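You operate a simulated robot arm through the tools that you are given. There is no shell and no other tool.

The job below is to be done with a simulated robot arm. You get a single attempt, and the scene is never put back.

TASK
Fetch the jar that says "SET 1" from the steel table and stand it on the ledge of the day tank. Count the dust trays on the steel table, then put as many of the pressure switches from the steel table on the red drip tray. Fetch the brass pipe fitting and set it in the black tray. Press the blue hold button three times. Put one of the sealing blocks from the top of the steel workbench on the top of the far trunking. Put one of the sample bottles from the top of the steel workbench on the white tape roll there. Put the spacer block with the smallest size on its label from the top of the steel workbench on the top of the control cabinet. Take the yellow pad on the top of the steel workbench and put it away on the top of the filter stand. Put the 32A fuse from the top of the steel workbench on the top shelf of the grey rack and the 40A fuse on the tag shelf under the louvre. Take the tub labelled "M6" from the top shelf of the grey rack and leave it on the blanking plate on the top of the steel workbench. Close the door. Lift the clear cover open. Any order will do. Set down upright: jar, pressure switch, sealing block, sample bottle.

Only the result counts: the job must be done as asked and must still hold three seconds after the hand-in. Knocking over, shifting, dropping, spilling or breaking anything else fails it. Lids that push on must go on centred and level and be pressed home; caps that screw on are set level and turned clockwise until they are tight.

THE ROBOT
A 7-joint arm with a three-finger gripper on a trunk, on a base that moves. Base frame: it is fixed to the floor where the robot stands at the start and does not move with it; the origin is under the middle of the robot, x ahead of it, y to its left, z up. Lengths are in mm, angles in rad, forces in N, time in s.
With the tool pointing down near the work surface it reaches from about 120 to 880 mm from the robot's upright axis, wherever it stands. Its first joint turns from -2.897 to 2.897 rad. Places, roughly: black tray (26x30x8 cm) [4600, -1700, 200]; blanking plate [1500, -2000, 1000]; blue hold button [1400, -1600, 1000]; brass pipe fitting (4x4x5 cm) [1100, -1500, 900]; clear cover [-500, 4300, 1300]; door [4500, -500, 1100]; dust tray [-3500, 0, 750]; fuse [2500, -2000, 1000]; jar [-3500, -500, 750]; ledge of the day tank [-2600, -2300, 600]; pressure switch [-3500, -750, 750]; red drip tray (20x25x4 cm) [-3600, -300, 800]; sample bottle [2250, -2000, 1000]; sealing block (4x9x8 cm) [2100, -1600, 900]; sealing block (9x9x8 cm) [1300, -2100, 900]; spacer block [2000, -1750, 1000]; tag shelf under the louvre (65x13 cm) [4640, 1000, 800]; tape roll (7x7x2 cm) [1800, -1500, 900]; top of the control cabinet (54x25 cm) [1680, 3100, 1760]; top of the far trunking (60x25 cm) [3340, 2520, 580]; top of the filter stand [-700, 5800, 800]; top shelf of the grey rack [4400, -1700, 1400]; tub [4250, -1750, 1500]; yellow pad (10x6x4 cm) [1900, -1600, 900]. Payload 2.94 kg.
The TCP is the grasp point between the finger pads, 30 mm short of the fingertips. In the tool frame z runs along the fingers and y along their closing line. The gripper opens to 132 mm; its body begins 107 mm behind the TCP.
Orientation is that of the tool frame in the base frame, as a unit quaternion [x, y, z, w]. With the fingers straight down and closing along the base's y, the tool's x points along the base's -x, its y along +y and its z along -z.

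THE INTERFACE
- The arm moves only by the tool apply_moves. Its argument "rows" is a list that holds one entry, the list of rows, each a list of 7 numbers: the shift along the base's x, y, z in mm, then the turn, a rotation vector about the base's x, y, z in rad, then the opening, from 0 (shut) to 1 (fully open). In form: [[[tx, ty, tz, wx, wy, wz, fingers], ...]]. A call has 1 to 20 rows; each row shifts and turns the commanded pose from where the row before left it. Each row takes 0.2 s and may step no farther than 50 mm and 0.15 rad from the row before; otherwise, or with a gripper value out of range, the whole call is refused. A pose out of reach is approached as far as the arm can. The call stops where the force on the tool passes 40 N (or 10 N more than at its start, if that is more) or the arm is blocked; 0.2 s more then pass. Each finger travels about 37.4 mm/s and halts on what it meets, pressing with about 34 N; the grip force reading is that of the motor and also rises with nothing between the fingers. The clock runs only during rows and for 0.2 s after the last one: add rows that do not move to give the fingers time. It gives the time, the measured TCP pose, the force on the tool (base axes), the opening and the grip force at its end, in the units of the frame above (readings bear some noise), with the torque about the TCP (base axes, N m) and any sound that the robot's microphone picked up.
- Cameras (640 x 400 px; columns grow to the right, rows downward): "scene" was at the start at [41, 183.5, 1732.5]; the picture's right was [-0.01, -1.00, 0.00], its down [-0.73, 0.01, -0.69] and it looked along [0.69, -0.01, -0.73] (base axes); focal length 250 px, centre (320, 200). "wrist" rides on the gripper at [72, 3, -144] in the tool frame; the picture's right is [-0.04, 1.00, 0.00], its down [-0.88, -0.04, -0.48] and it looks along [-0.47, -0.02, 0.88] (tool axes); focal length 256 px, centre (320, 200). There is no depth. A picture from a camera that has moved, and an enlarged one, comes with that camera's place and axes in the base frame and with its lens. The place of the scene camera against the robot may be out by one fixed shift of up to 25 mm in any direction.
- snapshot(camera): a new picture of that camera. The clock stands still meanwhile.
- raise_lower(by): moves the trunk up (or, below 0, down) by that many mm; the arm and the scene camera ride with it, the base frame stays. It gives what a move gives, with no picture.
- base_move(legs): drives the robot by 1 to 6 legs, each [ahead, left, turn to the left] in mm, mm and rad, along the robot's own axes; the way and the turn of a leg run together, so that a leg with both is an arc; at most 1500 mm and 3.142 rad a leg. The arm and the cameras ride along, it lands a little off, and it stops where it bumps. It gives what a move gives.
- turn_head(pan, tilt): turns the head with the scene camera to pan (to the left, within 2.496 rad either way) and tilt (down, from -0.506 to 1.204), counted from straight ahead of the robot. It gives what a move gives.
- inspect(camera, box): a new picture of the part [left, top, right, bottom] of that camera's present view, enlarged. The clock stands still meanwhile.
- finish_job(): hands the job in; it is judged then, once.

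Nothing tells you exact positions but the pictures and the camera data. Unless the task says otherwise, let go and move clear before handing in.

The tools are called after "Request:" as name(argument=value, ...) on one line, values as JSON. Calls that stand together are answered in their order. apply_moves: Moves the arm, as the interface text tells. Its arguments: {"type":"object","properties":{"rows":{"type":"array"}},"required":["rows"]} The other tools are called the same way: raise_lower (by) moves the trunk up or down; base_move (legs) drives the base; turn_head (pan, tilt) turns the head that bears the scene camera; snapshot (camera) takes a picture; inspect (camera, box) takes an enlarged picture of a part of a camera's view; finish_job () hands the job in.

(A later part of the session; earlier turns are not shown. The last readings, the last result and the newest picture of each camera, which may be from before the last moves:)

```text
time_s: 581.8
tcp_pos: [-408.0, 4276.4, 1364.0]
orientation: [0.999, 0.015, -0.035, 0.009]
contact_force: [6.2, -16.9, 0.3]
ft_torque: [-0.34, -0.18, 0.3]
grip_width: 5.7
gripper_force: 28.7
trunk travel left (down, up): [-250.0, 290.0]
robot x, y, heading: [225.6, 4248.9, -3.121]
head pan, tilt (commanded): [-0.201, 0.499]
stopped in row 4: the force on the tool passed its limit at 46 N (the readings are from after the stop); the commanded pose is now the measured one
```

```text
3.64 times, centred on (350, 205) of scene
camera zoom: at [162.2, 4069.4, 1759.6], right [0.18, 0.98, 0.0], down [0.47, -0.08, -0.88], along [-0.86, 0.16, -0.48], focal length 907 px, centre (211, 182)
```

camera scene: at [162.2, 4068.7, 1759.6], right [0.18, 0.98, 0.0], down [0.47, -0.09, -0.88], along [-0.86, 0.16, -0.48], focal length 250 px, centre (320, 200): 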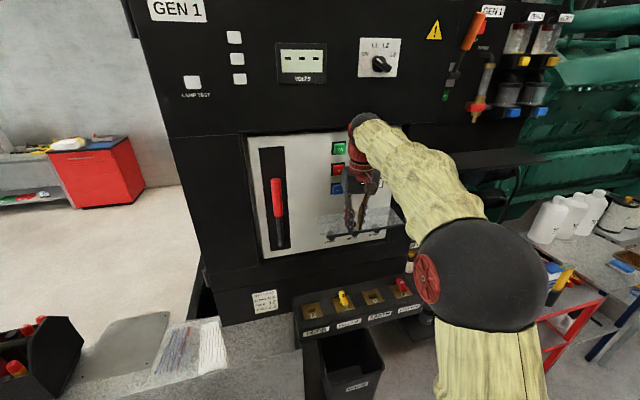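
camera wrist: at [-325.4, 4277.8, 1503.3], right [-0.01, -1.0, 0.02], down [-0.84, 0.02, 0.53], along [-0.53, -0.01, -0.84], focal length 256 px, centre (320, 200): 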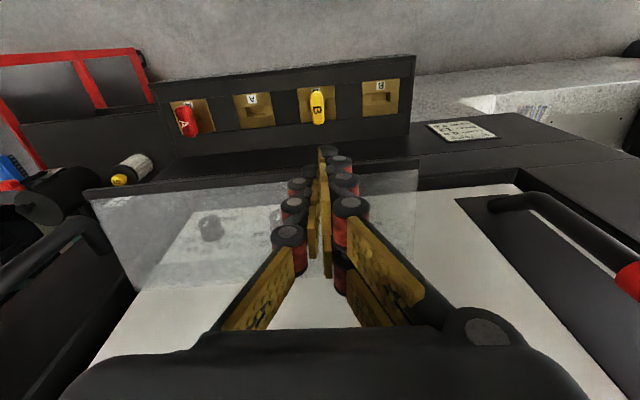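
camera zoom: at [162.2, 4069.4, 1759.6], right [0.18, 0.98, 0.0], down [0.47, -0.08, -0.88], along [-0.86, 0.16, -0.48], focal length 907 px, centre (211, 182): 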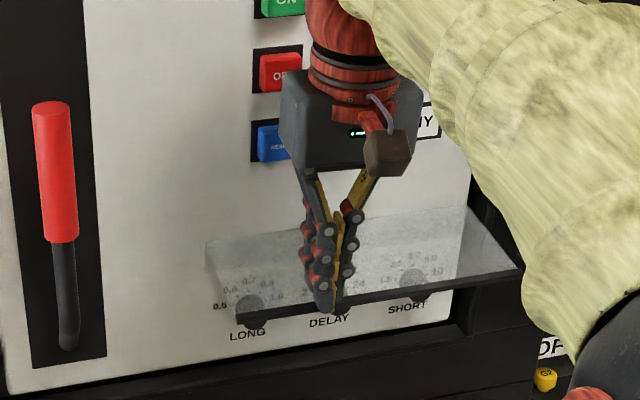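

Request:
inspect(camera="wrist", box=[280, 140, 380, 210])

Request:
inspect(camera="scene", box=[335, 195, 385, 245])

```text
5.71 times, centred on (330, 175) of wrist
camera zoom: at [-325.4, 4277.8, 1503.3], right [-0.01, -1.0, 0.02], down [-0.84, 0.02, 0.53], along [-0.53, -0.01, -0.84], focal length 1463 px, centre (263, 343)
```

zoom: 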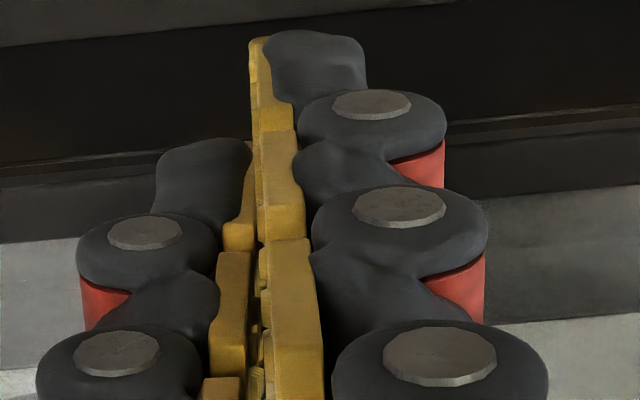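

```text
8.00 times, centred on (360, 220) of scene
camera zoom: at [162.2, 4069.4, 1759.6], right [0.18, 0.98, 0.0], down [0.47, -0.08, -0.88], along [-0.86, 0.16, -0.48], focal length 1996 px, centre (0, 40)
```

zoom: 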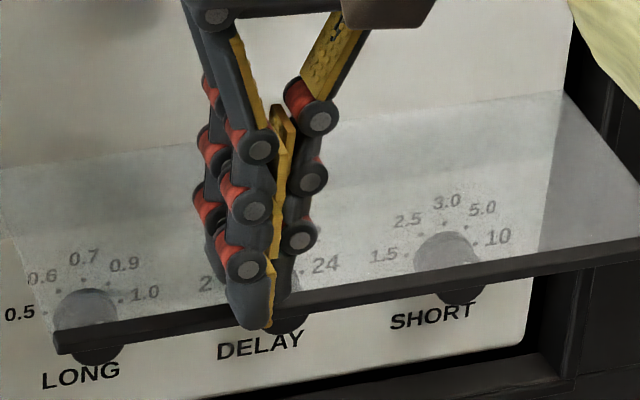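

The cover is up at about 75° but the knob slipped from the pads. I'll open the fingers and see whether the cover stays.

Request:
apply_moves(rows=[[[0, 0, 0, 0, 0, 0, 0.2], [0, 0, 0, 0, 0, 0, 0.35], [0, 0, 0, 0, 0, 0, 0.35], [0, 0, 0, 0, 0, 0, 0.35], [0, 0, 0, 0, 0, 0, 0.35]]])

Request:
snapshot(camera="wrist")

Request:
inspect(camera="scene", box=[290, 150, 410, 260])

```text
time_s: 583.0
tcp_pos: [-409.6, 4280.8, 1364.7]
orientation: [0.999, 0.014, -0.035, 0.008]
contact_force: [0.2, 0.1, 0.3]
ft_torque: [0.03, -0.01, -0.02]
grip_width: 46.0
gripper_force: 0.0
trunk travel left (down, up): [-250.0, 290.0]
robot x, y, heading: [225.8, 4248.5, -3.122]
head pan, tilt (commanded): [-0.201, 0.499]
```

```text
taken
camera wrist: at [-327.0, 4281.3, 1502.9], right [-0.02, -1.0, 0.02], down [-0.84, 0.02, 0.54], along [-0.54, -0.01, -0.84], focal length 256 px, centre (320, 200)
```

wrist: 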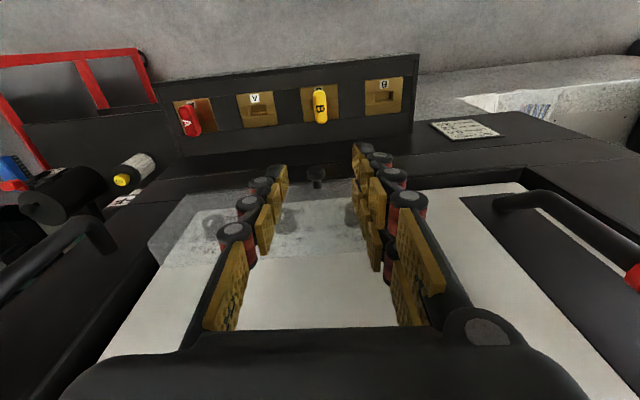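

```text
3.64 times, centred on (350, 205) of scene
camera zoom: at [160.3, 4070.8, 1759.7], right [0.18, 0.98, 0.0], down [0.47, -0.09, -0.88], along [-0.86, 0.16, -0.48], focal length 907 px, centre (211, 182)
```

zoom: 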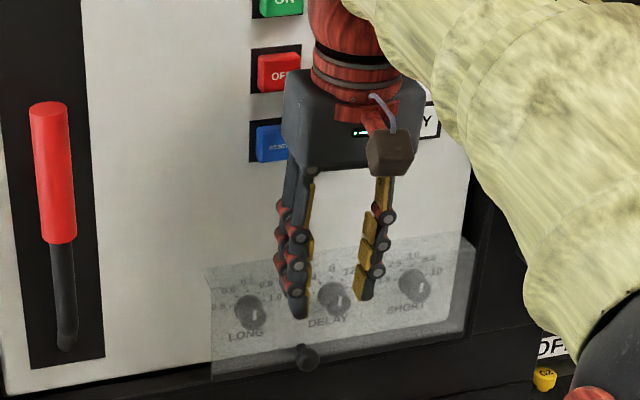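

It dropped shut again, so it has to be carried past its balance from below. I'll back out and set up a horizontal, closed hand under the lower lip, to drag it outward along the lip's arc and lift.

Request:
apply_moves(rows=[[[10, 0, 15, 0, 0, 0, 0.35], [40, 5, 10, 0, 0, 0, 0.2], [40, 5, 0, 0, 0, 0, 0], [40, 5, 0, 0, 0, 0, 0], [0, 0, 0, 0, 0, 0, 0]]])

Request:
raise_lower(by=-200)

Request:
apply_moves(rows=[[[-10, 2, 0, 0, 0.15, 0, 0], [-10, 2, 0, 0, 0.15, 0, 0], [-10, 2, 0, 0, 0.15, 0, 0], [-10, 2, 0, 0, 0.15, 0, 0], [-10, 2, 0, 0, 0.15, 0, 0], [-10, 2, 0, 0, 0.15, 0, 0], [-10, 2, 0, 0, 0.15, 0, 0], [-10, 2, 0, 0, 0.15, 0, 0], [-10, 2, 0, 0, 0.15, 0, 0], [-10, 2, 0, 0, 0.15, 0, 0], [0, 0, 0, 0, 0, 0, 0]]])

Request:
snapshot(camera="wrist")

```text
time_s: 584.1
tcp_pos: [-281.1, 4298.2, 1386.6]
orientation: [0.999, 0.014, -0.035, 0.008]
contact_force: [0.1, -0.2, -0.1]
ft_torque: [-0.04, 0.01, 0.0]
grip_width: 0.0
gripper_force: 18.0
trunk travel left (down, up): [-250.0, 290.0]
robot x, y, heading: [225.8, 4250.9, -3.126]
head pan, tilt (commanded): [-0.201, 0.499]
```

```text
time_s: 586.3
tcp_pos: [-281.2, 4297.3, 1187.9]
orientation: [0.999, 0.013, -0.035, 0.009]
contact_force: [0.4, -0.6, 0.8]
ft_torque: [-0.01, 0.0, -0.02]
grip_width: 0.2
gripper_force: 28.7
trunk travel left (down, up): [-50.0, 490.0]
robot x, y, heading: [223.4, 4246.9, -3.123]
head pan, tilt (commanded): [-0.201, 0.499]
```

```text
time_s: 588.7
tcp_pos: [-381.9, 4318.7, 1188.2]
orientation: [0.707, 0.016, -0.707, -0.003]
contact_force: [-0.4, 0.0, -0.3]
ft_torque: [0.03, -0.03, 0.0]
grip_width: 0.2
gripper_force: 28.4
trunk travel left (down, up): [-50.0, 490.0]
robot x, y, heading: [227.5, 4247.8, -3.123]
head pan, tilt (commanded): [-0.201, 0.499]
```

```text
taken
camera wrist: at [-236.8, 4318.9, 1116.5], right [0.02, -1.0, 0.02], down [0.47, 0.02, 0.88], along [-0.88, -0.01, 0.47], focal length 256 px, centre (320, 200)
```

wrist: 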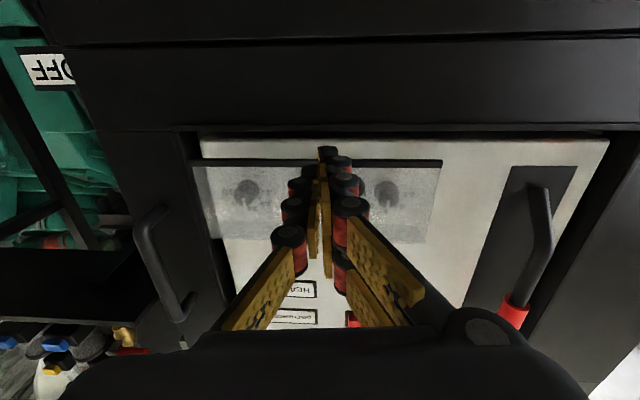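

Posture is good. Sliding in below the lip (away from the ball knob) and rising slowly to touch.

Request:
apply_moves(rows=[[[0, 5, -10, 0, 0, 0, 0], [-30, 4, -8, 0, 0, 0, 0], [-30, 0, 0, 0, 0, 0, 0], [-24, 0, 0, 0, 0, 0, 0], [0, 0, 3, 0, 0, 0, 0], [0, 0, 2, 0, 0, 0, 0], [0, 0, 2, 0, 0, 0, 0], [0, 0, 0, 0, 0, 0, 0]]])

Request:
inspect(camera="wrist", box=[160, 100, 480, 300])

```text
time_s: 590.5
tcp_pos: [-464.5, 4326.5, 1178.4]
orientation: [0.708, 0.015, -0.706, -0.003]
contact_force: [0.1, 0.1, 0.4]
ft_torque: [0.02, 0.0, -0.03]
grip_width: 0.0
gripper_force: 28.4
trunk travel left (down, up): [-50.0, 490.0]
robot x, y, heading: [222.9, 4251.1, -3.124]
head pan, tilt (commanded): [-0.201, 0.499]
```

```text
2.00 times, centred on (320, 200) of wrist
camera zoom: at [-320.2, 4327.0, 1106.2], right [0.02, -1.0, 0.02], down [0.47, 0.02, 0.88], along [-0.88, -0.01, 0.47], focal length 512 px, centre (320, 200)
```

zoom: 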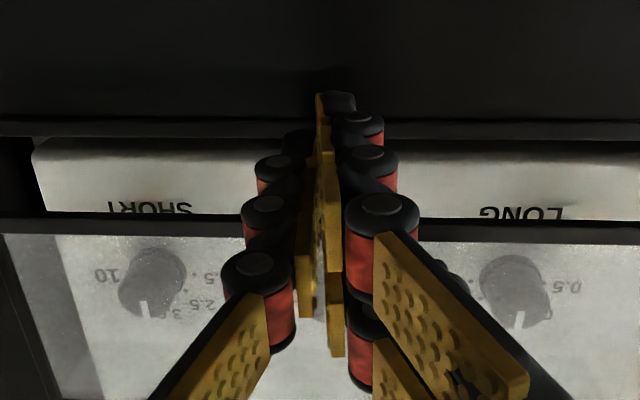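

Request:
apply_moves(rows=[[[0, 0, 1, 0, 0, 0, 0], [0, 0, 1, 0, 0, 0, 0], [0, 0, 1, 0, 0, 0, 0], [0, 0, 1, 0, 0, 0, 0], [0, 0, 0, 0, 0, 0, 0]]])

```text
time_s: 591.7
tcp_pos: [-464.7, 4327.6, 1182.5]
orientation: [0.708, 0.015, -0.706, -0.003]
contact_force: [-0.7, 0.1, 0.6]
ft_torque: [-0.01, -0.02, -0.03]
grip_width: 0.0
gripper_force: 28.0
trunk travel left (down, up): [-50.0, 490.0]
robot x, y, heading: [226.1, 4248.4, -3.124]
head pan, tilt (commanded): [-0.201, 0.499]
```

Request:
apply_moves(rows=[[[0, 0, 1, 0, 0, 0, 0], [0, 0, 1, 0, 0, 0, 0], [0, 0, 1, 0, 0, 0, 0], [0, 0, 1, 0, 0, 0, 0], [0, 0, 0, 0, 0, 0, 0]]])

```text
time_s: 592.9
tcp_pos: [-465.5, 4326.6, 1180.3]
orientation: [0.709, 0.016, -0.705, -0.002]
contact_force: [4.8, -0.3, -11.7]
ft_torque: [-0.03, -0.19, -0.03]
grip_width: 0.2
gripper_force: 28.7
trunk travel left (down, up): [-50.0, 490.0]
robot x, y, heading: [226.9, 4252.4, -3.123]
head pan, tilt (commanded): [-0.201, 0.499]
```

Light contact (12 N) under the lip. Now dragging outward along the lip's arc while keeping that upward preload.

Request:
apply_moves(rows=[[[2.45, 0, 0.8, 0, 0, 0, 0], [2.45, 0, 0.8, 0, 0, 0, 0], [2.45, 0, 0.8, 0, 0, 0, 0], [2.45, 0, 0.8, 0, 0, 0, 0], [2.4, 0, 1.1, 0, 0, 0, 0], [2.4, 0, 1.1, 0, 0, 0, 0], [2.4, 0, 1.1, 0, 0, 0, 0], [2.4, 0, 1.1, 0, 0, 0, 0]]])

Request:
inspect(camera="wrist", box=[160, 100, 480, 300])

Request:
inspect(camera="scene", box=[290, 100, 410, 210])

```text
time_s: 594.7
tcp_pos: [-444.9, 4324.7, 1198.1]
orientation: [-0.703, -0.017, 0.711, 0.002]
contact_force: [-0.3, -0.7, 1.8]
ft_torque: [0.0, -0.11, 0.0]
grip_width: 0.0
gripper_force: 28.9
trunk travel left (down, up): [-50.0, 490.0]
robot x, y, heading: [228.0, 4248.8, -3.113]
head pan, tilt (commanded): [-0.201, 0.499]
```

```text
2.00 times, centred on (320, 200) of wrist
camera zoom: at [-301.2, 4326.7, 1127.1], right [0.02, -1.0, 0.02], down [0.48, 0.03, 0.87], along [-0.87, -0.01, 0.49], focal length 512 px, centre (320, 200)
```

zoom: 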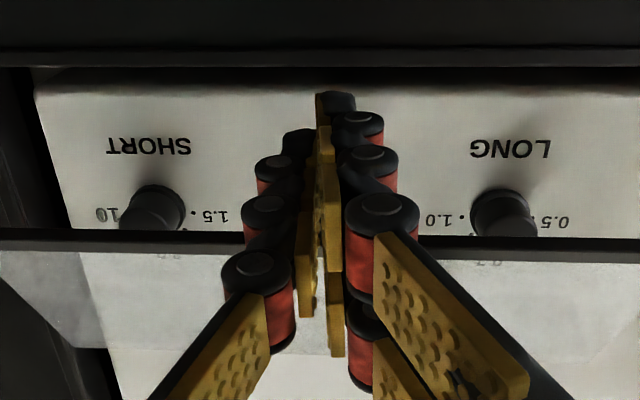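

```text
3.64 times, centred on (350, 155) of scene
camera zoom: at [159.8, 4071.2, 1559.8], right [0.18, 0.98, 0.0], down [0.47, -0.09, -0.88], along [-0.86, 0.16, -0.48], focal length 907 px, centre (211, 364)
```

zoom: 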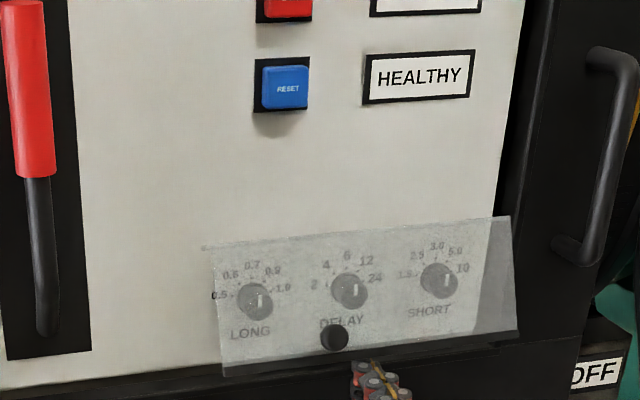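

Excellent — the cover swung out and now rests on the fingers. Continuing along the arc, lifting.

Request:
apply_moves(rows=[[[2.6, 0, 2.3, 0, 0, 0, 0], [2.6, 0, 2.3, 0, 0, 0, 0], [2.6, 0, 2.3, 0, 0, 0, 0], [2.4, 0, 2.6, 0, 0, 0, 0], [2.4, 0, 2.6, 0, 0, 0, 0], [2.4, 0, 2.6, 0, 0, 0, 0], [2.1, 0, 2.8, 0, 0, 0, 0], [2.1, 0, 2.8, 0, 0, 0, 0], [2.1, 0, 2.8, 0, 0, 0, 0], [1.8, 0, 2.9, 0, 0, 0, 0], [1.8, 0, 2.9, 0, 0, 0, 0], [1.8, 0, 2.9, 0, 0, 0, 0]]])

Request:
inspect(camera="scene", box=[290, 100, 410, 210])

Request:
snapshot(camera="wrist")

```text
time_s: 597.3
tcp_pos: [-416.5, 4327.0, 1223.6]
orientation: [0.708, 0.015, -0.706, -0.004]
contact_force: [0.2, 0.7, -0.4]
ft_torque: [0.01, 0.0, 0.0]
grip_width: 0.0
gripper_force: 28.6
trunk travel left (down, up): [-50.0, 490.0]
robot x, y, heading: [224.3, 4250.3, -3.122]
head pan, tilt (commanded): [-0.201, 0.499]
```

```text
3.64 times, centred on (350, 155) of scene
camera zoom: at [160.6, 4070.7, 1559.7], right [0.18, 0.98, 0.0], down [0.47, -0.09, -0.88], along [-0.86, 0.16, -0.48], focal length 907 px, centre (211, 364)
```

zoom: 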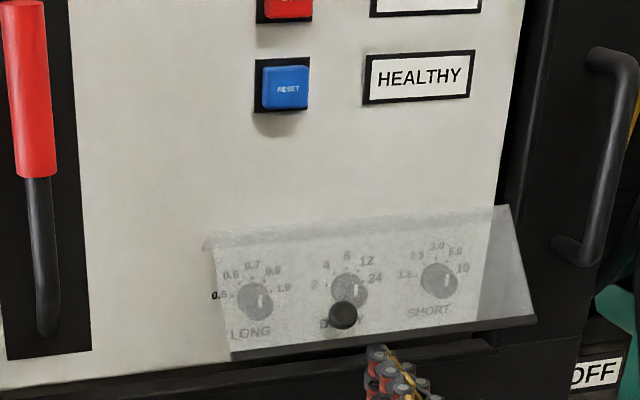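

```text
taken
camera wrist: at [-273.3, 4327.5, 1153.0], right [0.02, -1.0, 0.02], down [0.47, 0.02, 0.88], along [-0.88, -0.01, 0.47], focal length 256 px, centre (320, 200)
```

wrist: 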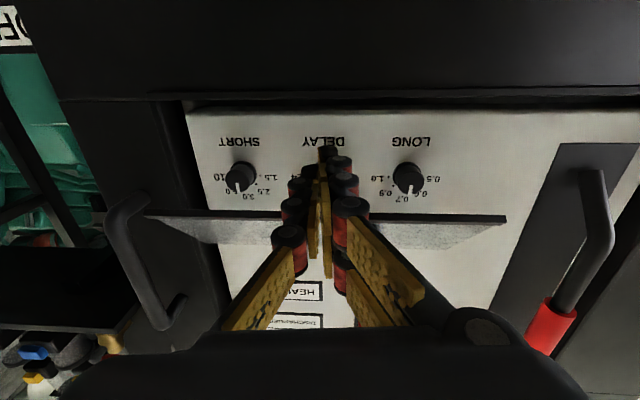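

The dials are uncovered and the cover rests on the fingers at roughly 45°. Lifting further.

Request:
apply_moves(rows=[[[1, 0, 4, 0, 0, 0, 0], [1, 0, 4, 0, 0, 0, 0], [1, 0, 4, 0, 0, 0, 0], [1, 0, 4, 0, 0, 0, 0], [0.5, 0, 4, 0, 0, 0, 0], [0.5, 0, 4, 0, 0, 0, 0], [0, 0, 5, 0, 0, 0, 0], [0, 0, 5, 0, 0, 0, 0], [0, 0, 5, 0, 0, 0, 0], [0, 0, 5, 0, 0, 0, 0], [0, 0, 5, 0, 0, 0, 0], [0, 0, 5, 0, 0, 0, 0], [0, 0, 5, 0, 0, 0, 0], [0, 0, 5, 0, 0, 0, 0]]])

Request:
inspect(camera="scene", box=[290, 80, 430, 210])

Request:
snapshot(camera="wrist")

```text
time_s: 600.3
tcp_pos: [-415.5, 4325.8, 1287.7]
orientation: [0.708, 0.016, -0.706, -0.002]
contact_force: [0.5, 0.0, -0.2]
ft_torque: [-0.03, -0.02, 0.01]
grip_width: 0.0
gripper_force: 28.9
trunk travel left (down, up): [-50.0, 490.0]
robot x, y, heading: [227.8, 4246.5, -3.119]
head pan, tilt (commanded): [-0.201, 0.499]
```

```text
3.08 times, centred on (360, 145) of scene
camera zoom: at [160.6, 4070.8, 1559.7], right [0.18, 0.98, 0.0], down [0.47, -0.09, -0.88], along [-0.86, 0.16, -0.48], focal length 768 px, centre (197, 369)
```

zoom: 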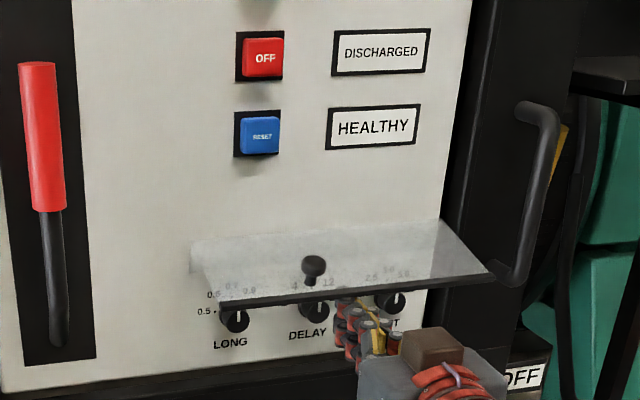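

```text
taken
camera wrist: at [-269.6, 4327.0, 1216.9], right [0.02, -1.0, 0.02], down [0.47, 0.02, 0.88], along [-0.88, -0.01, 0.47], focal length 256 px, centre (320, 200)
```

wrist: 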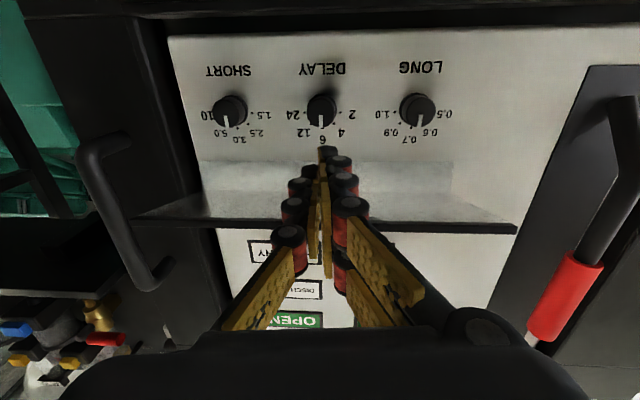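

The cover is about level on top of the fingers. Continuing up and then slightly inward to tip it past upright.

Request:
apply_moves(rows=[[[0, 0, 5, 0, 0, 0, 0], [0, 0, 5, 0, 0, 0, 0], [0, 0, 5, 0, 0, 0, 0], [0, 0, 5, 0, 0, 0, 0], [0, 0, 5, 0, 0, 0, 0], [0, 0, 5, 0, 0, 0, 0], [-2, 0, 5, 0, 0, 0, 0], [-2, 0, 5, 0, 0, 0, 0], [-3, 0, 5, 0, 0, 0, 0], [-3, 0, 5, 0, 0, 0, 0], [-3, 0, 5, 0, 0, 0, 0], [-3, 0, 5, 0, 0, 0, 0]]])

Request:
inspect(camera="scene", box=[290, 60, 430, 200])

Request:
snapshot(camera="wrist")

```text
time_s: 602.6
tcp_pos: [-427.1, 4327.2, 1328.4]
orientation: [0.714, 0.016, -0.7, -0.002]
contact_force: [0.0, -0.1, -3.3]
ft_torque: [0.01, -0.04, -0.02]
grip_width: 0.3
gripper_force: 28.5
trunk travel left (down, up): [-50.0, 490.0]
robot x, y, heading: [230.7, 4247.7, -3.121]
head pan, tilt (commanded): [-0.201, 0.499]
stopped in row 11: the force on the tool passed its limit at 70 N (the readings are from after the stop); the commanded pose is now the measured one
```

```text
2.86 times, centred on (360, 130) of scene
camera zoom: at [160.6, 4070.8, 1560.0], right [0.18, 0.98, 0.0], down [0.47, -0.09, -0.88], along [-0.86, 0.16, -0.48], focal length 713 px, centre (206, 400)
```

zoom: 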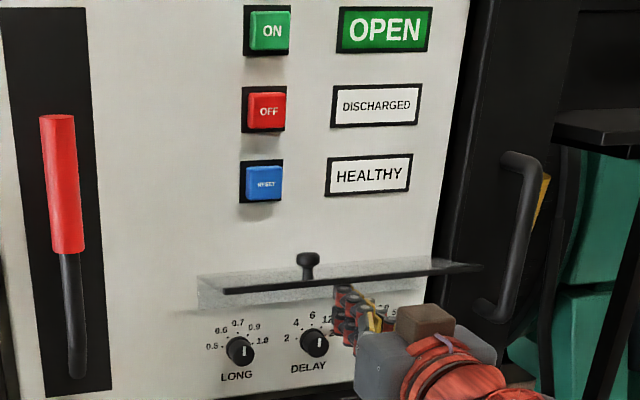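

```text
taken
camera wrist: at [-281.5, 4327.8, 1259.7], right [0.02, -1.0, 0.02], down [0.46, 0.03, 0.89], along [-0.89, -0.01, 0.46], focal length 256 px, centre (320, 200)
```

wrist: 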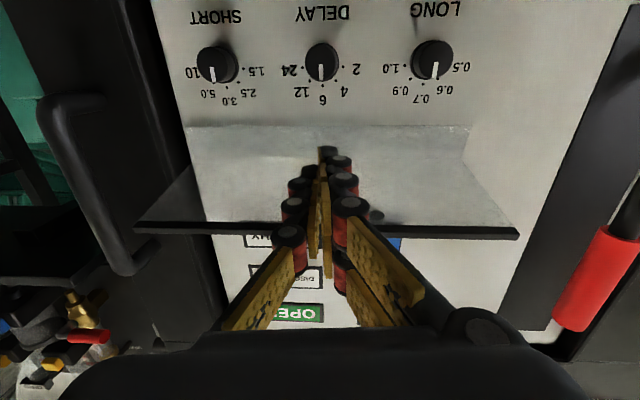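

It hit its end stop — fully open. Lowering the fingers gently to see if it stays up.

Request:
apply_moves(rows=[[[0, 0, -3, 0, 0, 0, 0], [0, 0, -4, 0, 0, 0, 0], [0, 0, -4, 0, 0, 0, 0], [0, 0, -4, 0, 0, 0, 0], [0, 0, 0, 0, 0, 0, 0], [0, 0, 0, 0, 0, 0, 0]]])

Request:
inspect(camera="scene", box=[290, 60, 430, 200])

Request:
snapshot(camera="wrist")

```text
time_s: 604.0
tcp_pos: [-426.3, 4327.0, 1312.7]
orientation: [0.713, 0.016, -0.701, 0.0]
contact_force: [0.7, -0.9, -0.6]
ft_torque: [0.02, 0.02, 0.0]
grip_width: 0.0
gripper_force: 28.7
trunk travel left (down, up): [-50.0, 490.0]
robot x, y, heading: [226.5, 4250.4, -3.123]
head pan, tilt (commanded): [-0.201, 0.499]
```

```text
2.86 times, centred on (360, 130) of scene
camera zoom: at [160.9, 4070.8, 1559.7], right [0.18, 0.98, 0.0], down [0.47, -0.09, -0.88], along [-0.86, 0.16, -0.48], focal length 713 px, centre (206, 400)
```

zoom: 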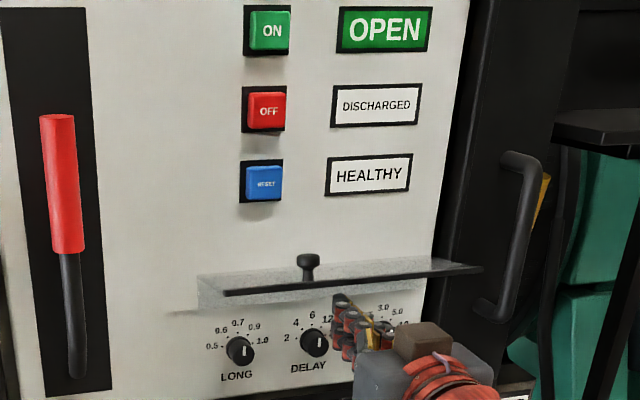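

```text
taken
camera wrist: at [-280.5, 4327.7, 1244.7], right [0.02, -1.0, 0.02], down [0.46, 0.03, 0.89], along [-0.89, -0.01, 0.46], focal length 256 px, centre (320, 200)
```

wrist: 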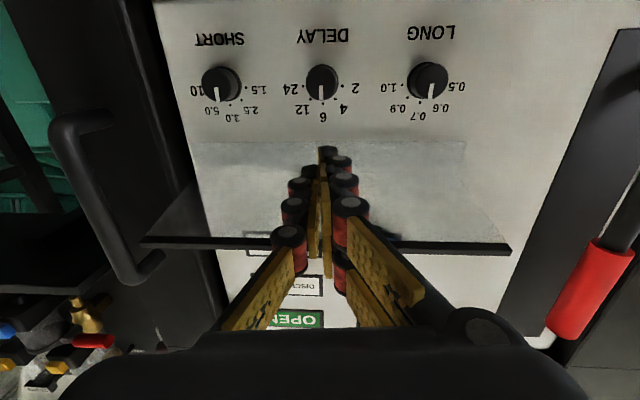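

The cover stays open by itself. Withdrawing downward and out.

Request:
apply_moves(rows=[[[0, 0, -10, 0, 0, 0, 0], [0, 0, -15, 0, 0, 0, 0], [0, 0, -20, 0, 0, 0, 0], [0, 0, -20, 0, 0, 0, 0], [20, 0, -10, 0, 0, 0, 0], [40, 0, 0, 0, 0, 0, 0], [40, 0, 0, 0, 0, 0, 0], [0, 0, 0, 0, 0, 0, 0]]])

Request:
inspect(camera="scene", box=[290, 60, 430, 200])

```text
time_s: 605.9
tcp_pos: [-325.8, 4325.3, 1239.0]
orientation: [0.713, 0.015, -0.701, -0.002]
contact_force: [0.7, -0.9, 0.1]
ft_torque: [0.0, -0.03, 0.03]
grip_width: 0.2
gripper_force: 28.6
trunk travel left (down, up): [-50.0, 490.0]
robot x, y, heading: [229.2, 4248.5, -3.123]
head pan, tilt (commanded): [-0.201, 0.499]
```

```text
2.86 times, centred on (360, 130) of scene
camera zoom: at [161.4, 4070.6, 1559.7], right [0.18, 0.98, 0.0], down [0.47, -0.09, -0.88], along [-0.86, 0.16, -0.48], focal length 713 px, centre (206, 400)
```

zoom: 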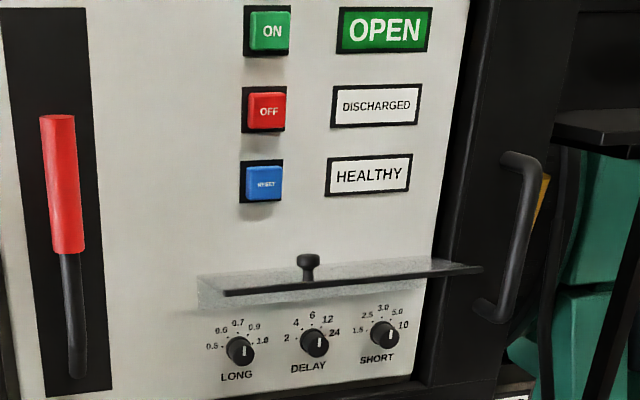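

The clear cover is open and holding. While here I'll look north for the filter stand before fetching the pad.

Request:
apply_moves(rows=[[[15, -2, 10, 0, -0.15, 0, 0], [15, -2, 10, 0, -0.15, 0, 0], [15, -2, 10, 0, -0.15, 0, 0], [15, -2, 10, 0, -0.15, 0, 0], [15, -2, 10, 0, -0.15, 0, 0], [15, -2, 10, 0, -0.15, 0, 0], [15, -2, 10, 0, -0.15, 0, 0], [10, -2, 10, 0, -0.15, 0, 0], [10, -2, 0, 0, -0.15, 0, 0], [10, -2, 0, 0, -0.15, 0, 0], [0, 0, 0, 0, -0.06, 0, 1]]])

Request:
raise_lower(by=200)

Request:
turn_head(pan=-1.2, tilt=0.4)

Request:
snapshot(camera="scene")

```text
time_s: 608.2
tcp_pos: [-192.6, 4307.4, 1317.6]
orientation: [1.0, 0.012, 0.004, 0.01]
contact_force: [-0.2, -0.6, -0.4]
ft_torque: [-0.01, -0.02, 0.01]
grip_width: 24.7
gripper_force: 0.1
trunk travel left (down, up): [-50.0, 490.0]
robot x, y, heading: [226.4, 4248.6, -3.121]
head pan, tilt (commanded): [-0.201, 0.499]
```

```text
time_s: 610.4
tcp_pos: [-192.8, 4307.2, 1518.9]
orientation: [1.0, 0.012, 0.004, 0.01]
contact_force: [-0.2, 0.5, -0.1]
ft_torque: [0.0, 0.03, -0.02]
grip_width: 131.9
gripper_force: 0.1
trunk travel left (down, up): [-250.0, 290.0]
robot x, y, heading: [225.7, 4248.4, -3.123]
head pan, tilt (commanded): [-0.201, 0.499]
```

```text
time_s: 611.7
tcp_pos: [-192.3, 4306.9, 1518.5]
orientation: [1.0, 0.013, 0.004, 0.01]
contact_force: [-0.7, -0.1, 0.1]
ft_torque: [0.0, -0.03, 0.04]
grip_width: 132.0
gripper_force: 0.2
trunk travel left (down, up): [-250.0, 290.0]
robot x, y, heading: [223.4, 4248.2, -3.124]
head pan, tilt (commanded): [-1.201, 0.4]
```

```text
taken
camera scene: at [215.0, 4140.0, 1768.9], right [0.92, 0.38, 0.0], down [0.15, -0.36, -0.92], along [-0.35, 0.85, -0.39], focal length 250 px, centre (320, 200)
```

scene: 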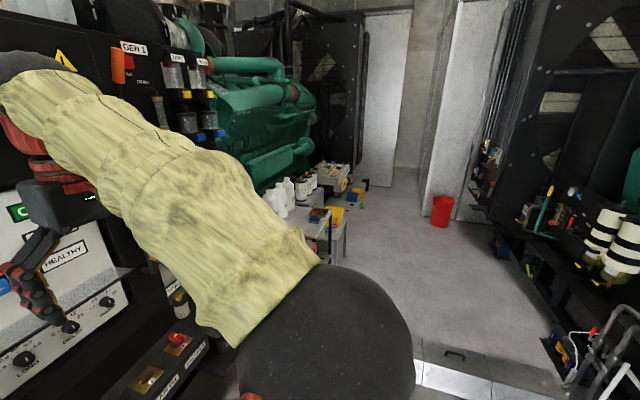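

Now driving back down the aisle to the bench for the yellow pad.

Request:
apply_moves(rows=[[[30, 0, -20, 0, 0, 0, 1], [30, 0, -30, 0, 0, 0, 1], [0, 0, -40, 0, 0, 0, 1], [0, 0, -40, 0, 0, 0, 1], [0, 0, -40, 0, 0, 0, 1], [0, 0, -40, 0, 0, 0, 1], [0, 0, -40, 0, 0, 0, 1]]])

Request:
base_move(legs=[[-470, 0, 0], [0, 0, 1.571], [1500, 0, 0], [1500, 0, 0]])

```text
time_s: 613.3
tcp_pos: [-131.6, 4306.4, 1267.8]
orientation: [1.0, 0.012, 0.002, 0.011]
contact_force: [-0.6, -0.4, -0.3]
ft_torque: [0.01, 0.0, 0.04]
grip_width: 131.9
gripper_force: 0.1
trunk travel left (down, up): [-250.0, 290.0]
robot x, y, heading: [228.5, 4250.1, -3.121]
head pan, tilt (commanded): [-1.201, 0.4]
```

```text
time_s: 633.9
tcp_pos: [734.4, 909.2, 1267.5]
orientation: [0.694, 0.72, 0.01, 0.005]
contact_force: [-0.3, 0.9, 0.3]
ft_torque: [0.01, 0.04, 0.01]
grip_width: 131.9
gripper_force: 0.0
trunk travel left (down, up): [-250.0, 290.0]
robot x, y, heading: [787.5, 1268.4, -1.536]
head pan, tilt (commanded): [-1.201, 0.4]
```

Request:
base_move(legs=[[1500, 0, 0], [300, 0, 0], [0, 1070, 0], [430, 0, 0]])

Request:
turn_head(pan=0.0, tilt=0.8)

Request:
snapshot(camera="scene")

Request:
snapshot(camera="wrist")

```text
time_s: 650.1
tcp_pos: [1885.8, -1234.1, 1268.1]
orientation: [0.692, 0.722, 0.01, 0.004]
contact_force: [-0.1, 0.6, -0.5]
ft_torque: [0.05, 0.02, 0.01]
grip_width: 132.1
gripper_force: 0.1
trunk travel left (down, up): [-250.0, 290.0]
robot x, y, heading: [1934.2, -873.3, -1.528]
head pan, tilt (commanded): [-1.201, 0.4]
```

```text
time_s: 651.5
tcp_pos: [1886.2, -1233.9, 1268.2]
orientation: [0.691, 0.723, 0.01, 0.004]
contact_force: [0.0, -0.1, -0.1]
ft_torque: [0.01, 0.0, 0.04]
grip_width: 132.1
gripper_force: 0.1
trunk travel left (down, up): [-250.0, 290.0]
robot x, y, heading: [1935.2, -870.4, -1.529]
head pan, tilt (commanded): [0.0, 0.799]
```

```text
taken
camera scene: at [2118.5, -922.8, 1733.8], right [-1.0, -0.04, 0.0], down [-0.03, 0.72, -0.7], along [0.03, -0.7, -0.72], focal length 250 px, centre (320, 200)
```

scene: 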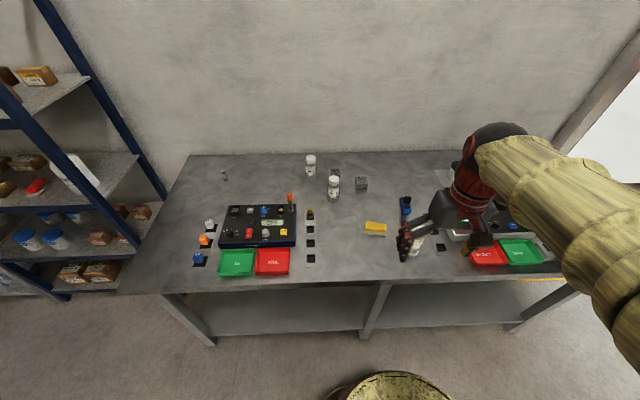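

```text
taken
camera wrist: at [1883.7, -1163.1, 1413.3], right [1.0, 0.0, 0.02], down [-0.01, -0.88, 0.47], along [0.02, -0.47, -0.88], focal length 256 px, centre (320, 200)
```

wrist: 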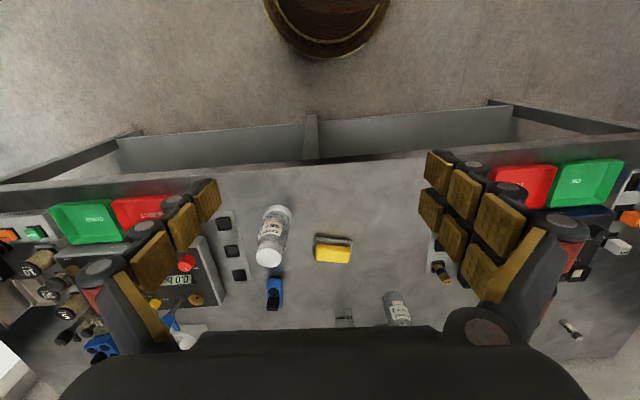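

The yellow pad is at about (1926,-1554). Moving over it.

Request:
apply_moves(rows=[[[5, -40, -15, -0.0088, 0.0196, 0, 1], [5, -40, -20, 0, 0, 0, 1], [5, -40, -20, 0, 0, 0, 1], [5, -40, -20, 0, 0, 0, 1], [5, -40, -20, 0, 0, 0, 1], [5, -40, -20, 0, 0, 0, 1], [5, -40, -20, 0, 0, 0, 1], [5, -40, -20, 0, 0, 0, 1], [0, 0, -30, 0, 0, 0, 1], [0, 0, 0, 0, 0, 0, 1]]])

Request:
snapshot(camera="wrist")

```text
time_s: 653.7
tcp_pos: [1924.2, -1555.8, 1081.9]
orientation: [0.691, 0.723, -0.001, 0.001]
contact_force: [0.6, -0.7, 0.0]
ft_torque: [0.01, 0.03, 0.0]
grip_width: 131.9
gripper_force: 0.0
trunk travel left (down, up): [-250.0, 290.0]
robot x, y, heading: [1934.9, -870.5, -1.529]
head pan, tilt (commanded): [0.0, 0.799]
```

```text
taken
camera wrist: at [1925.0, -1482.8, 1227.4], right [1.0, 0.0, 0.0], down [0.0, -0.88, 0.48], along [0.0, -0.48, -0.88], focal length 256 px, centre (320, 200)
```

wrist: 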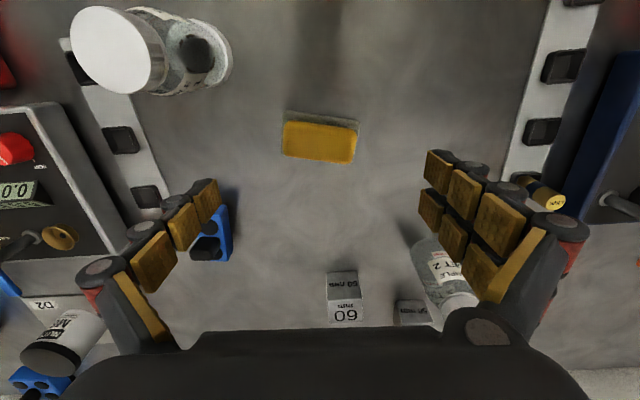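

Pad centre is (1924,-1567), turned about 6°. Aligning and descending to grip it by its ends.

Request:
apply_moves(rows=[[[0, -11, -20, 0, 0, -0.1, 1], [0, 0, -40, 0, 0, 0, 1], [0, 0, -35, 0, 0, 0, 1], [0, 0, -25, 0, 0, 0, 1], [0, 0, -15, 0, 0, 0, 1], [0, 0, -10, 0, 0, 0, 1], [0, 0, 0, 0, 0, 0, 1]]])

Request:
snapshot(camera="wrist")

```text
time_s: 655.3
tcp_pos: [1925.4, -1564.0, 938.3]
orientation: [0.726, 0.687, 0.0, 0.0]
contact_force: [0.0, 0.7, 0.3]
ft_torque: [0.02, 0.0, 0.01]
grip_width: 132.1
gripper_force: 0.0
trunk travel left (down, up): [-250.0, 290.0]
robot x, y, heading: [1934.1, -872.0, -1.534]
head pan, tilt (commanded): [0.0, 0.799]
```

```text
taken
camera wrist: at [1933.5, -1494.0, 1082.6], right [1.0, -0.1, 0.0], down [-0.09, -0.87, 0.48], along [-0.05, -0.47, -0.88], focal length 256 px, centre (320, 200)
```

wrist: 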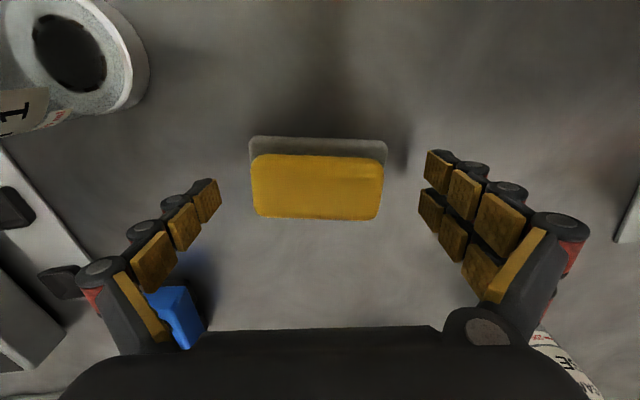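

Request:
apply_moves(rows=[[[0, 0, -3, 0, 0, 0, 1], [0, 0, 0, 0, 0, 0, 0.4], [0, 0, 0, 0, 0, 0, 0.4], [0, 0, 0, 0, 0, 0, 0.4], [0, 0, 0, 0, 0, 0, 0.4], [0, 0, 0, 0, 0, 0, 0.4], [0, 0, 15, 0, 0, 0, 0.4], [0, 0, 0, 0, 0, 0, 0.4]]])

Request:
snapshot(camera="wrist")

```text
time_s: 657.1
tcp_pos: [1926.3, -1563.4, 950.8]
orientation: [0.727, 0.687, -0.001, 0.001]
contact_force: [-0.1, 0.1, -0.4]
ft_torque: [0.01, -0.02, 0.02]
grip_width: 96.5
gripper_force: 33.5
trunk travel left (down, up): [-250.0, 290.0]
robot x, y, heading: [1934.0, -872.4, -1.53]
head pan, tilt (commanded): [0.0, 0.799]
```

```text
taken
camera wrist: at [1933.0, -1493.0, 1094.8], right [1.0, -0.1, 0.0], down [-0.09, -0.87, 0.48], along [-0.05, -0.47, -0.88], focal length 256 px, centre (320, 200)
```

wrist: 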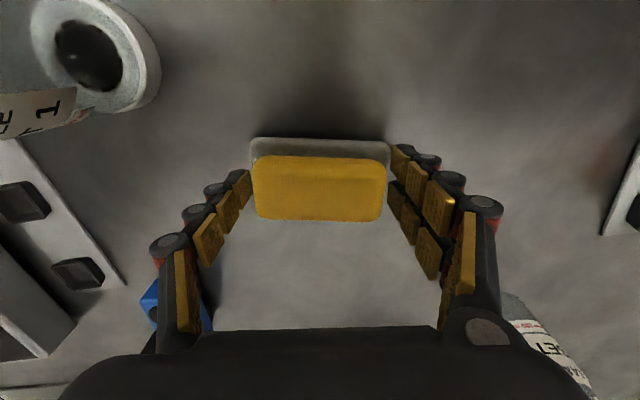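

Pad is held. Lifting, retracting and driving up the aisle toward the filter stand.

Request:
apply_moves(rows=[[[0, 0, 45, 0, 0, 0, 0.4], [0, 0, 45, 0, 0, 0, 0.4], [0, 0, 45, 0, 0, 0, 0.4], [0, 0, 45, 0, 0, 0, 0.4], [0, 45, 10, 0, 0, 0, 0.4], [0, 45, 10, 0, 0, 0, 0.4], [0, 45, 0, 0, 0, 0, 0.4], [0, 45, 0, 0, 0, 0, 0.4], [0, 45, 0, 0, 0, 0, 0.4], [0, 45, 0, 0, 0, 0, 0.4]]])

Request:
base_move(legs=[[-450, 0, 0], [0, -1200, 0], [0, 0, 3.1], [1500, 0, 0]])

```text
time_s: 659.3
tcp_pos: [1926.8, -1296.8, 1149.2]
orientation: [0.727, 0.687, -0.001, 0.001]
contact_force: [-0.1, -0.7, -1.3]
ft_torque: [0.01, -0.04, -0.01]
grip_width: 96.0
gripper_force: 34.1
trunk travel left (down, up): [-250.0, 290.0]
robot x, y, heading: [1937.2, -876.5, -1.528]
head pan, tilt (commanded): [0.0, 0.799]
```

```text
time_s: 681.6
tcp_pos: [976.0, 1421.3, 1149.9]
orientation: [-0.631, 0.776, 0.002, 0.001]
contact_force: [0.0, -0.4, 0.3]
ft_torque: [0.0, 0.0, 0.0]
grip_width: 94.3
gripper_force: 33.9
trunk travel left (down, up): [-250.0, 290.0]
robot x, y, heading: [906.8, 1004.4, 1.463]
head pan, tilt (commanded): [0.0, 0.799]
```

Request:
snapshot(camera="wrist")

Request:
turn_head(pan=0.0, tilt=0.3)

Request:
snapshot(camera="scene")

```text
taken
camera wrist: at [958.2, 1350.3, 1294.5], right [-0.97, 0.24, 0.0], down [0.21, 0.85, 0.48], along [0.12, 0.46, -0.88], focal length 256 px, centre (320, 200)
```

wrist: 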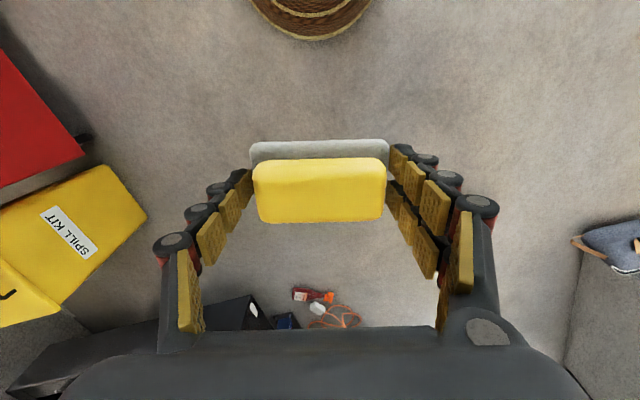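

```text
time_s: 682.5
tcp_pos: [975.3, 1421.3, 1149.8]
orientation: [-0.632, 0.775, 0.001, 0.0]
contact_force: [0.6, -0.1, -0.1]
ft_torque: [-0.03, -0.01, 0.0]
grip_width: 94.1
gripper_force: 34.0
trunk travel left (down, up): [-250.0, 290.0]
robot x, y, heading: [905.5, 1007.2, 1.469]
head pan, tilt (commanded): [0.0, 0.3]
```

```text
taken
camera scene: at [712.5, 1083.2, 1778.0], right [0.99, -0.11, 0.0], down [-0.03, -0.29, -0.95], along [0.1, 0.95, -0.3], focal length 250 px, centre (320, 200)
```

scene: 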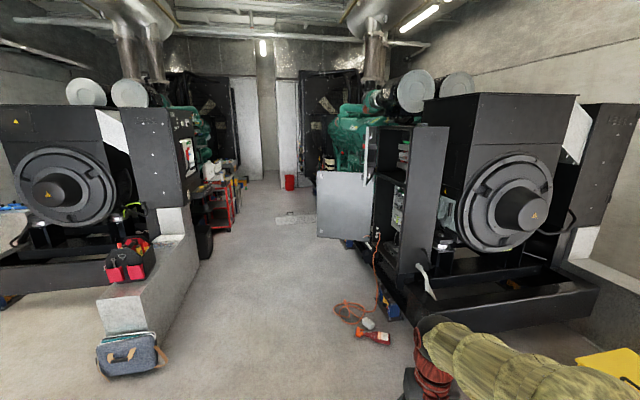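

Request:
base_move(legs=[[0, 0, 0.2], [1500, 0, 0], [1500, 0, 0], [800, 0, 0]])

Request:
turn_head(pan=0.6, tilt=0.5)

Request:
snapshot(camera="scene")

```text
time_s: 701.7
tcp_pos: [591.1, 5222.6, 1150.2]
orientation: [-0.701, 0.713, 0.001, 0.001]
contact_force: [-0.4, -0.8, -0.7]
ft_torque: [0.03, 0.0, 0.01]
grip_width: 94.1
gripper_force: 33.8
trunk travel left (down, up): [-250.0, 290.0]
robot x, y, heading: [596.7, 4804.0, 1.653]
head pan, tilt (commanded): [0.0, 0.3]
```

```text
time_s: 702.7
tcp_pos: [589.8, 5221.9, 1150.5]
orientation: [-0.702, 0.713, 0.0, 0.001]
contact_force: [-0.3, -0.2, -0.5]
ft_torque: [-0.03, -0.01, 0.0]
grip_width: 94.0
gripper_force: 34.1
trunk travel left (down, up): [-250.0, 290.0]
robot x, y, heading: [598.9, 4800.7, 1.649]
head pan, tilt (commanded): [0.6, 0.499]
```

```text
taken
camera scene: at [344.7, 4820.7, 1759.7], right [0.78, 0.63, 0.0], down [0.3, -0.37, -0.88], along [-0.55, 0.68, -0.48], focal length 250 px, centre (320, 200)
```

scene: 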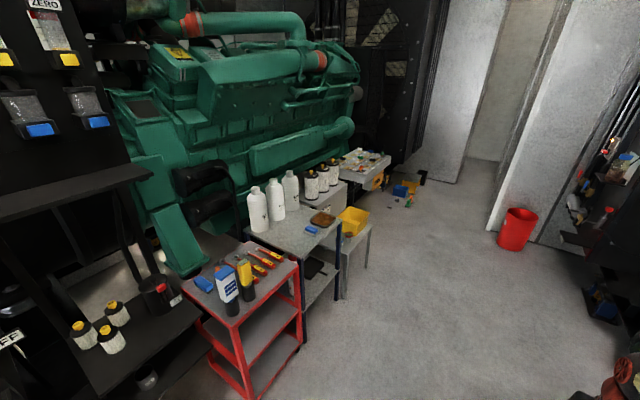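

Request:
inspect(camera="scene", box=[190, 140, 430, 310])

```text
2.35 times, centred on (310, 225) of scene
camera zoom: at [344.7, 4820.7, 1759.7], right [0.78, 0.63, 0.0], down [0.3, -0.37, -0.88], along [-0.55, 0.68, -0.48], focal length 587 px, centre (344, 141)
```

zoom: 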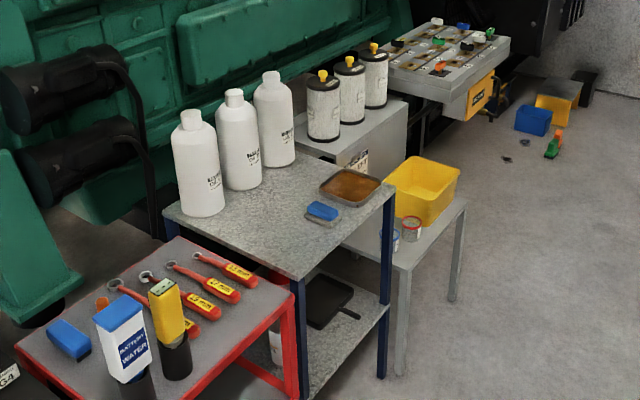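

The filter stand is the blue-legged table with the white bottles, a brown tray and a similar blue pad; there is free space at its near-left corner. I'll move into the aisle beside it facing west.

Request:
base_move(legs=[[0, 0, 1.49], [430, 0, 0], [0, -820, 0]])

Request:
turn_head(pan=0.0, tilt=0.7)

Request:
snapshot(camera="scene")

Request:
snapshot(camera="wrist")

```text
time_s: 711.2
tcp_pos: [-265.9, 5268.5, 1151.2]
orientation: [0.998, -0.062, -0.002, 0.0]
contact_force: [-1.4, 0.3, -1.5]
ft_torque: [0.0, -0.19, -0.01]
grip_width: 94.1
gripper_force: 33.9
trunk travel left (down, up): [-250.0, 290.0]
robot x, y, heading: [156.7, 5222.6, 3.112]
head pan, tilt (commanded): [0.6, 0.499]
stopped in leg 3: the robot was blocked; the commanded pose is now the measured one
```

```text
time_s: 712.2
tcp_pos: [-262.9, 5267.6, 1152.9]
orientation: [0.998, -0.062, -0.004, 0.0]
contact_force: [-0.5, 0.1, 0.1]
ft_torque: [0.01, -0.03, -0.02]
grip_width: 94.1
gripper_force: 33.6
trunk travel left (down, up): [-250.0, 290.0]
robot x, y, heading: [157.4, 5226.9, 3.111]
head pan, tilt (commanded): [0.0, 0.7]
```

```text
taken
camera scene: at [86.0, 5034.8, 1742.0], right [0.03, 1.0, 0.0], down [0.64, -0.02, -0.76], along [-0.76, 0.02, -0.64], focal length 250 px, centre (320, 200)
```

scene: 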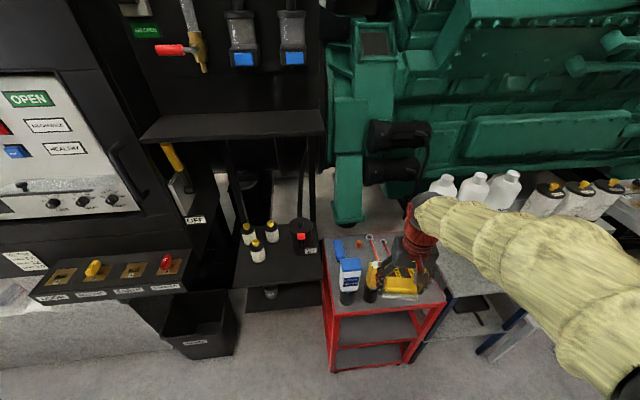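

```text
taken
camera wrist: at [-189.4, 5254.5, 1297.1], right [-0.17, -0.99, 0.0], down [-0.86, 0.15, 0.48], along [-0.48, 0.08, -0.88], focal length 256 px, centre (320, 200)
```

wrist: 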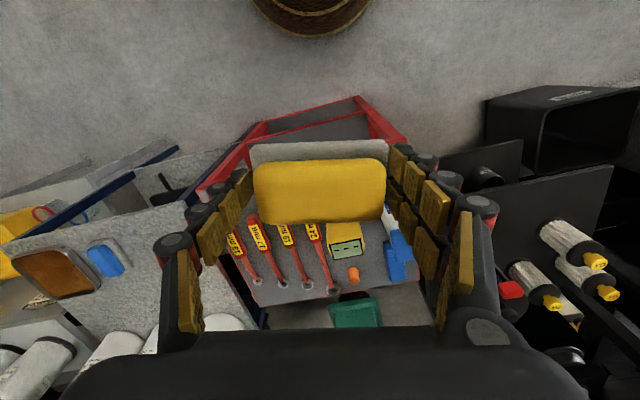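

The base was blocked while moving right. I'll look at the floor and surroundings on that side.

Request:
turn_head(pan=-1.3, tilt=1.0)

Request:
snapshot(camera="scene")

Request:
turn_head(pan=-0.4, tilt=1.1)

Request:
snapshot(camera="scene")

```text
time_s: 713.6
tcp_pos: [-262.7, 5268.1, 1153.3]
orientation: [0.998, -0.064, -0.003, 0.0]
contact_force: [0.4, -0.6, -1.4]
ft_torque: [0.01, -0.01, 0.02]
grip_width: 93.9
gripper_force: 34.0
trunk travel left (down, up): [-250.0, 290.0]
robot x, y, heading: [157.8, 5230.1, 3.112]
head pan, tilt (commanded): [-1.3, 1.0]
```

```text
taken
camera scene: at [154.6, 5100.0, 1718.6], right [0.97, 0.24, 0.0], down [0.2, -0.82, -0.54], along [-0.13, 0.52, -0.84], focal length 250 px, centre (320, 200)
```

scene: 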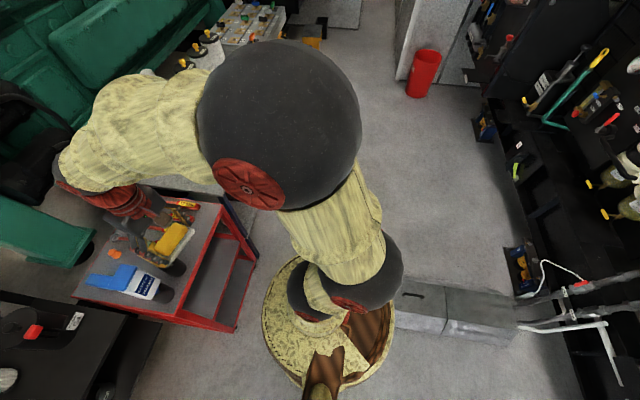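

```text
time_s: 714.9
tcp_pos: [-262.4, 5267.6, 1152.3]
orientation: [0.998, -0.063, -0.004, 0.0]
contact_force: [0.4, 0.6, 0.1]
ft_torque: [-0.02, 0.01, 0.0]
grip_width: 93.8
gripper_force: 34.4
trunk travel left (down, up): [-250.0, 290.0]
robot x, y, heading: [159.4, 5231.2, 3.114]
head pan, tilt (commanded): [-0.4, 1.1]
```

```text
taken
camera scene: at [113.9, 5058.7, 1712.0], right [0.42, 0.91, 0.0], down [0.81, -0.37, -0.45], along [-0.41, 0.19, -0.89], focal length 250 px, centre (320, 200)
```

scene: 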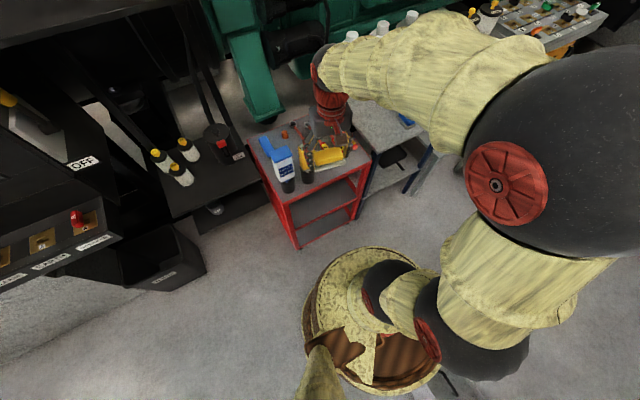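

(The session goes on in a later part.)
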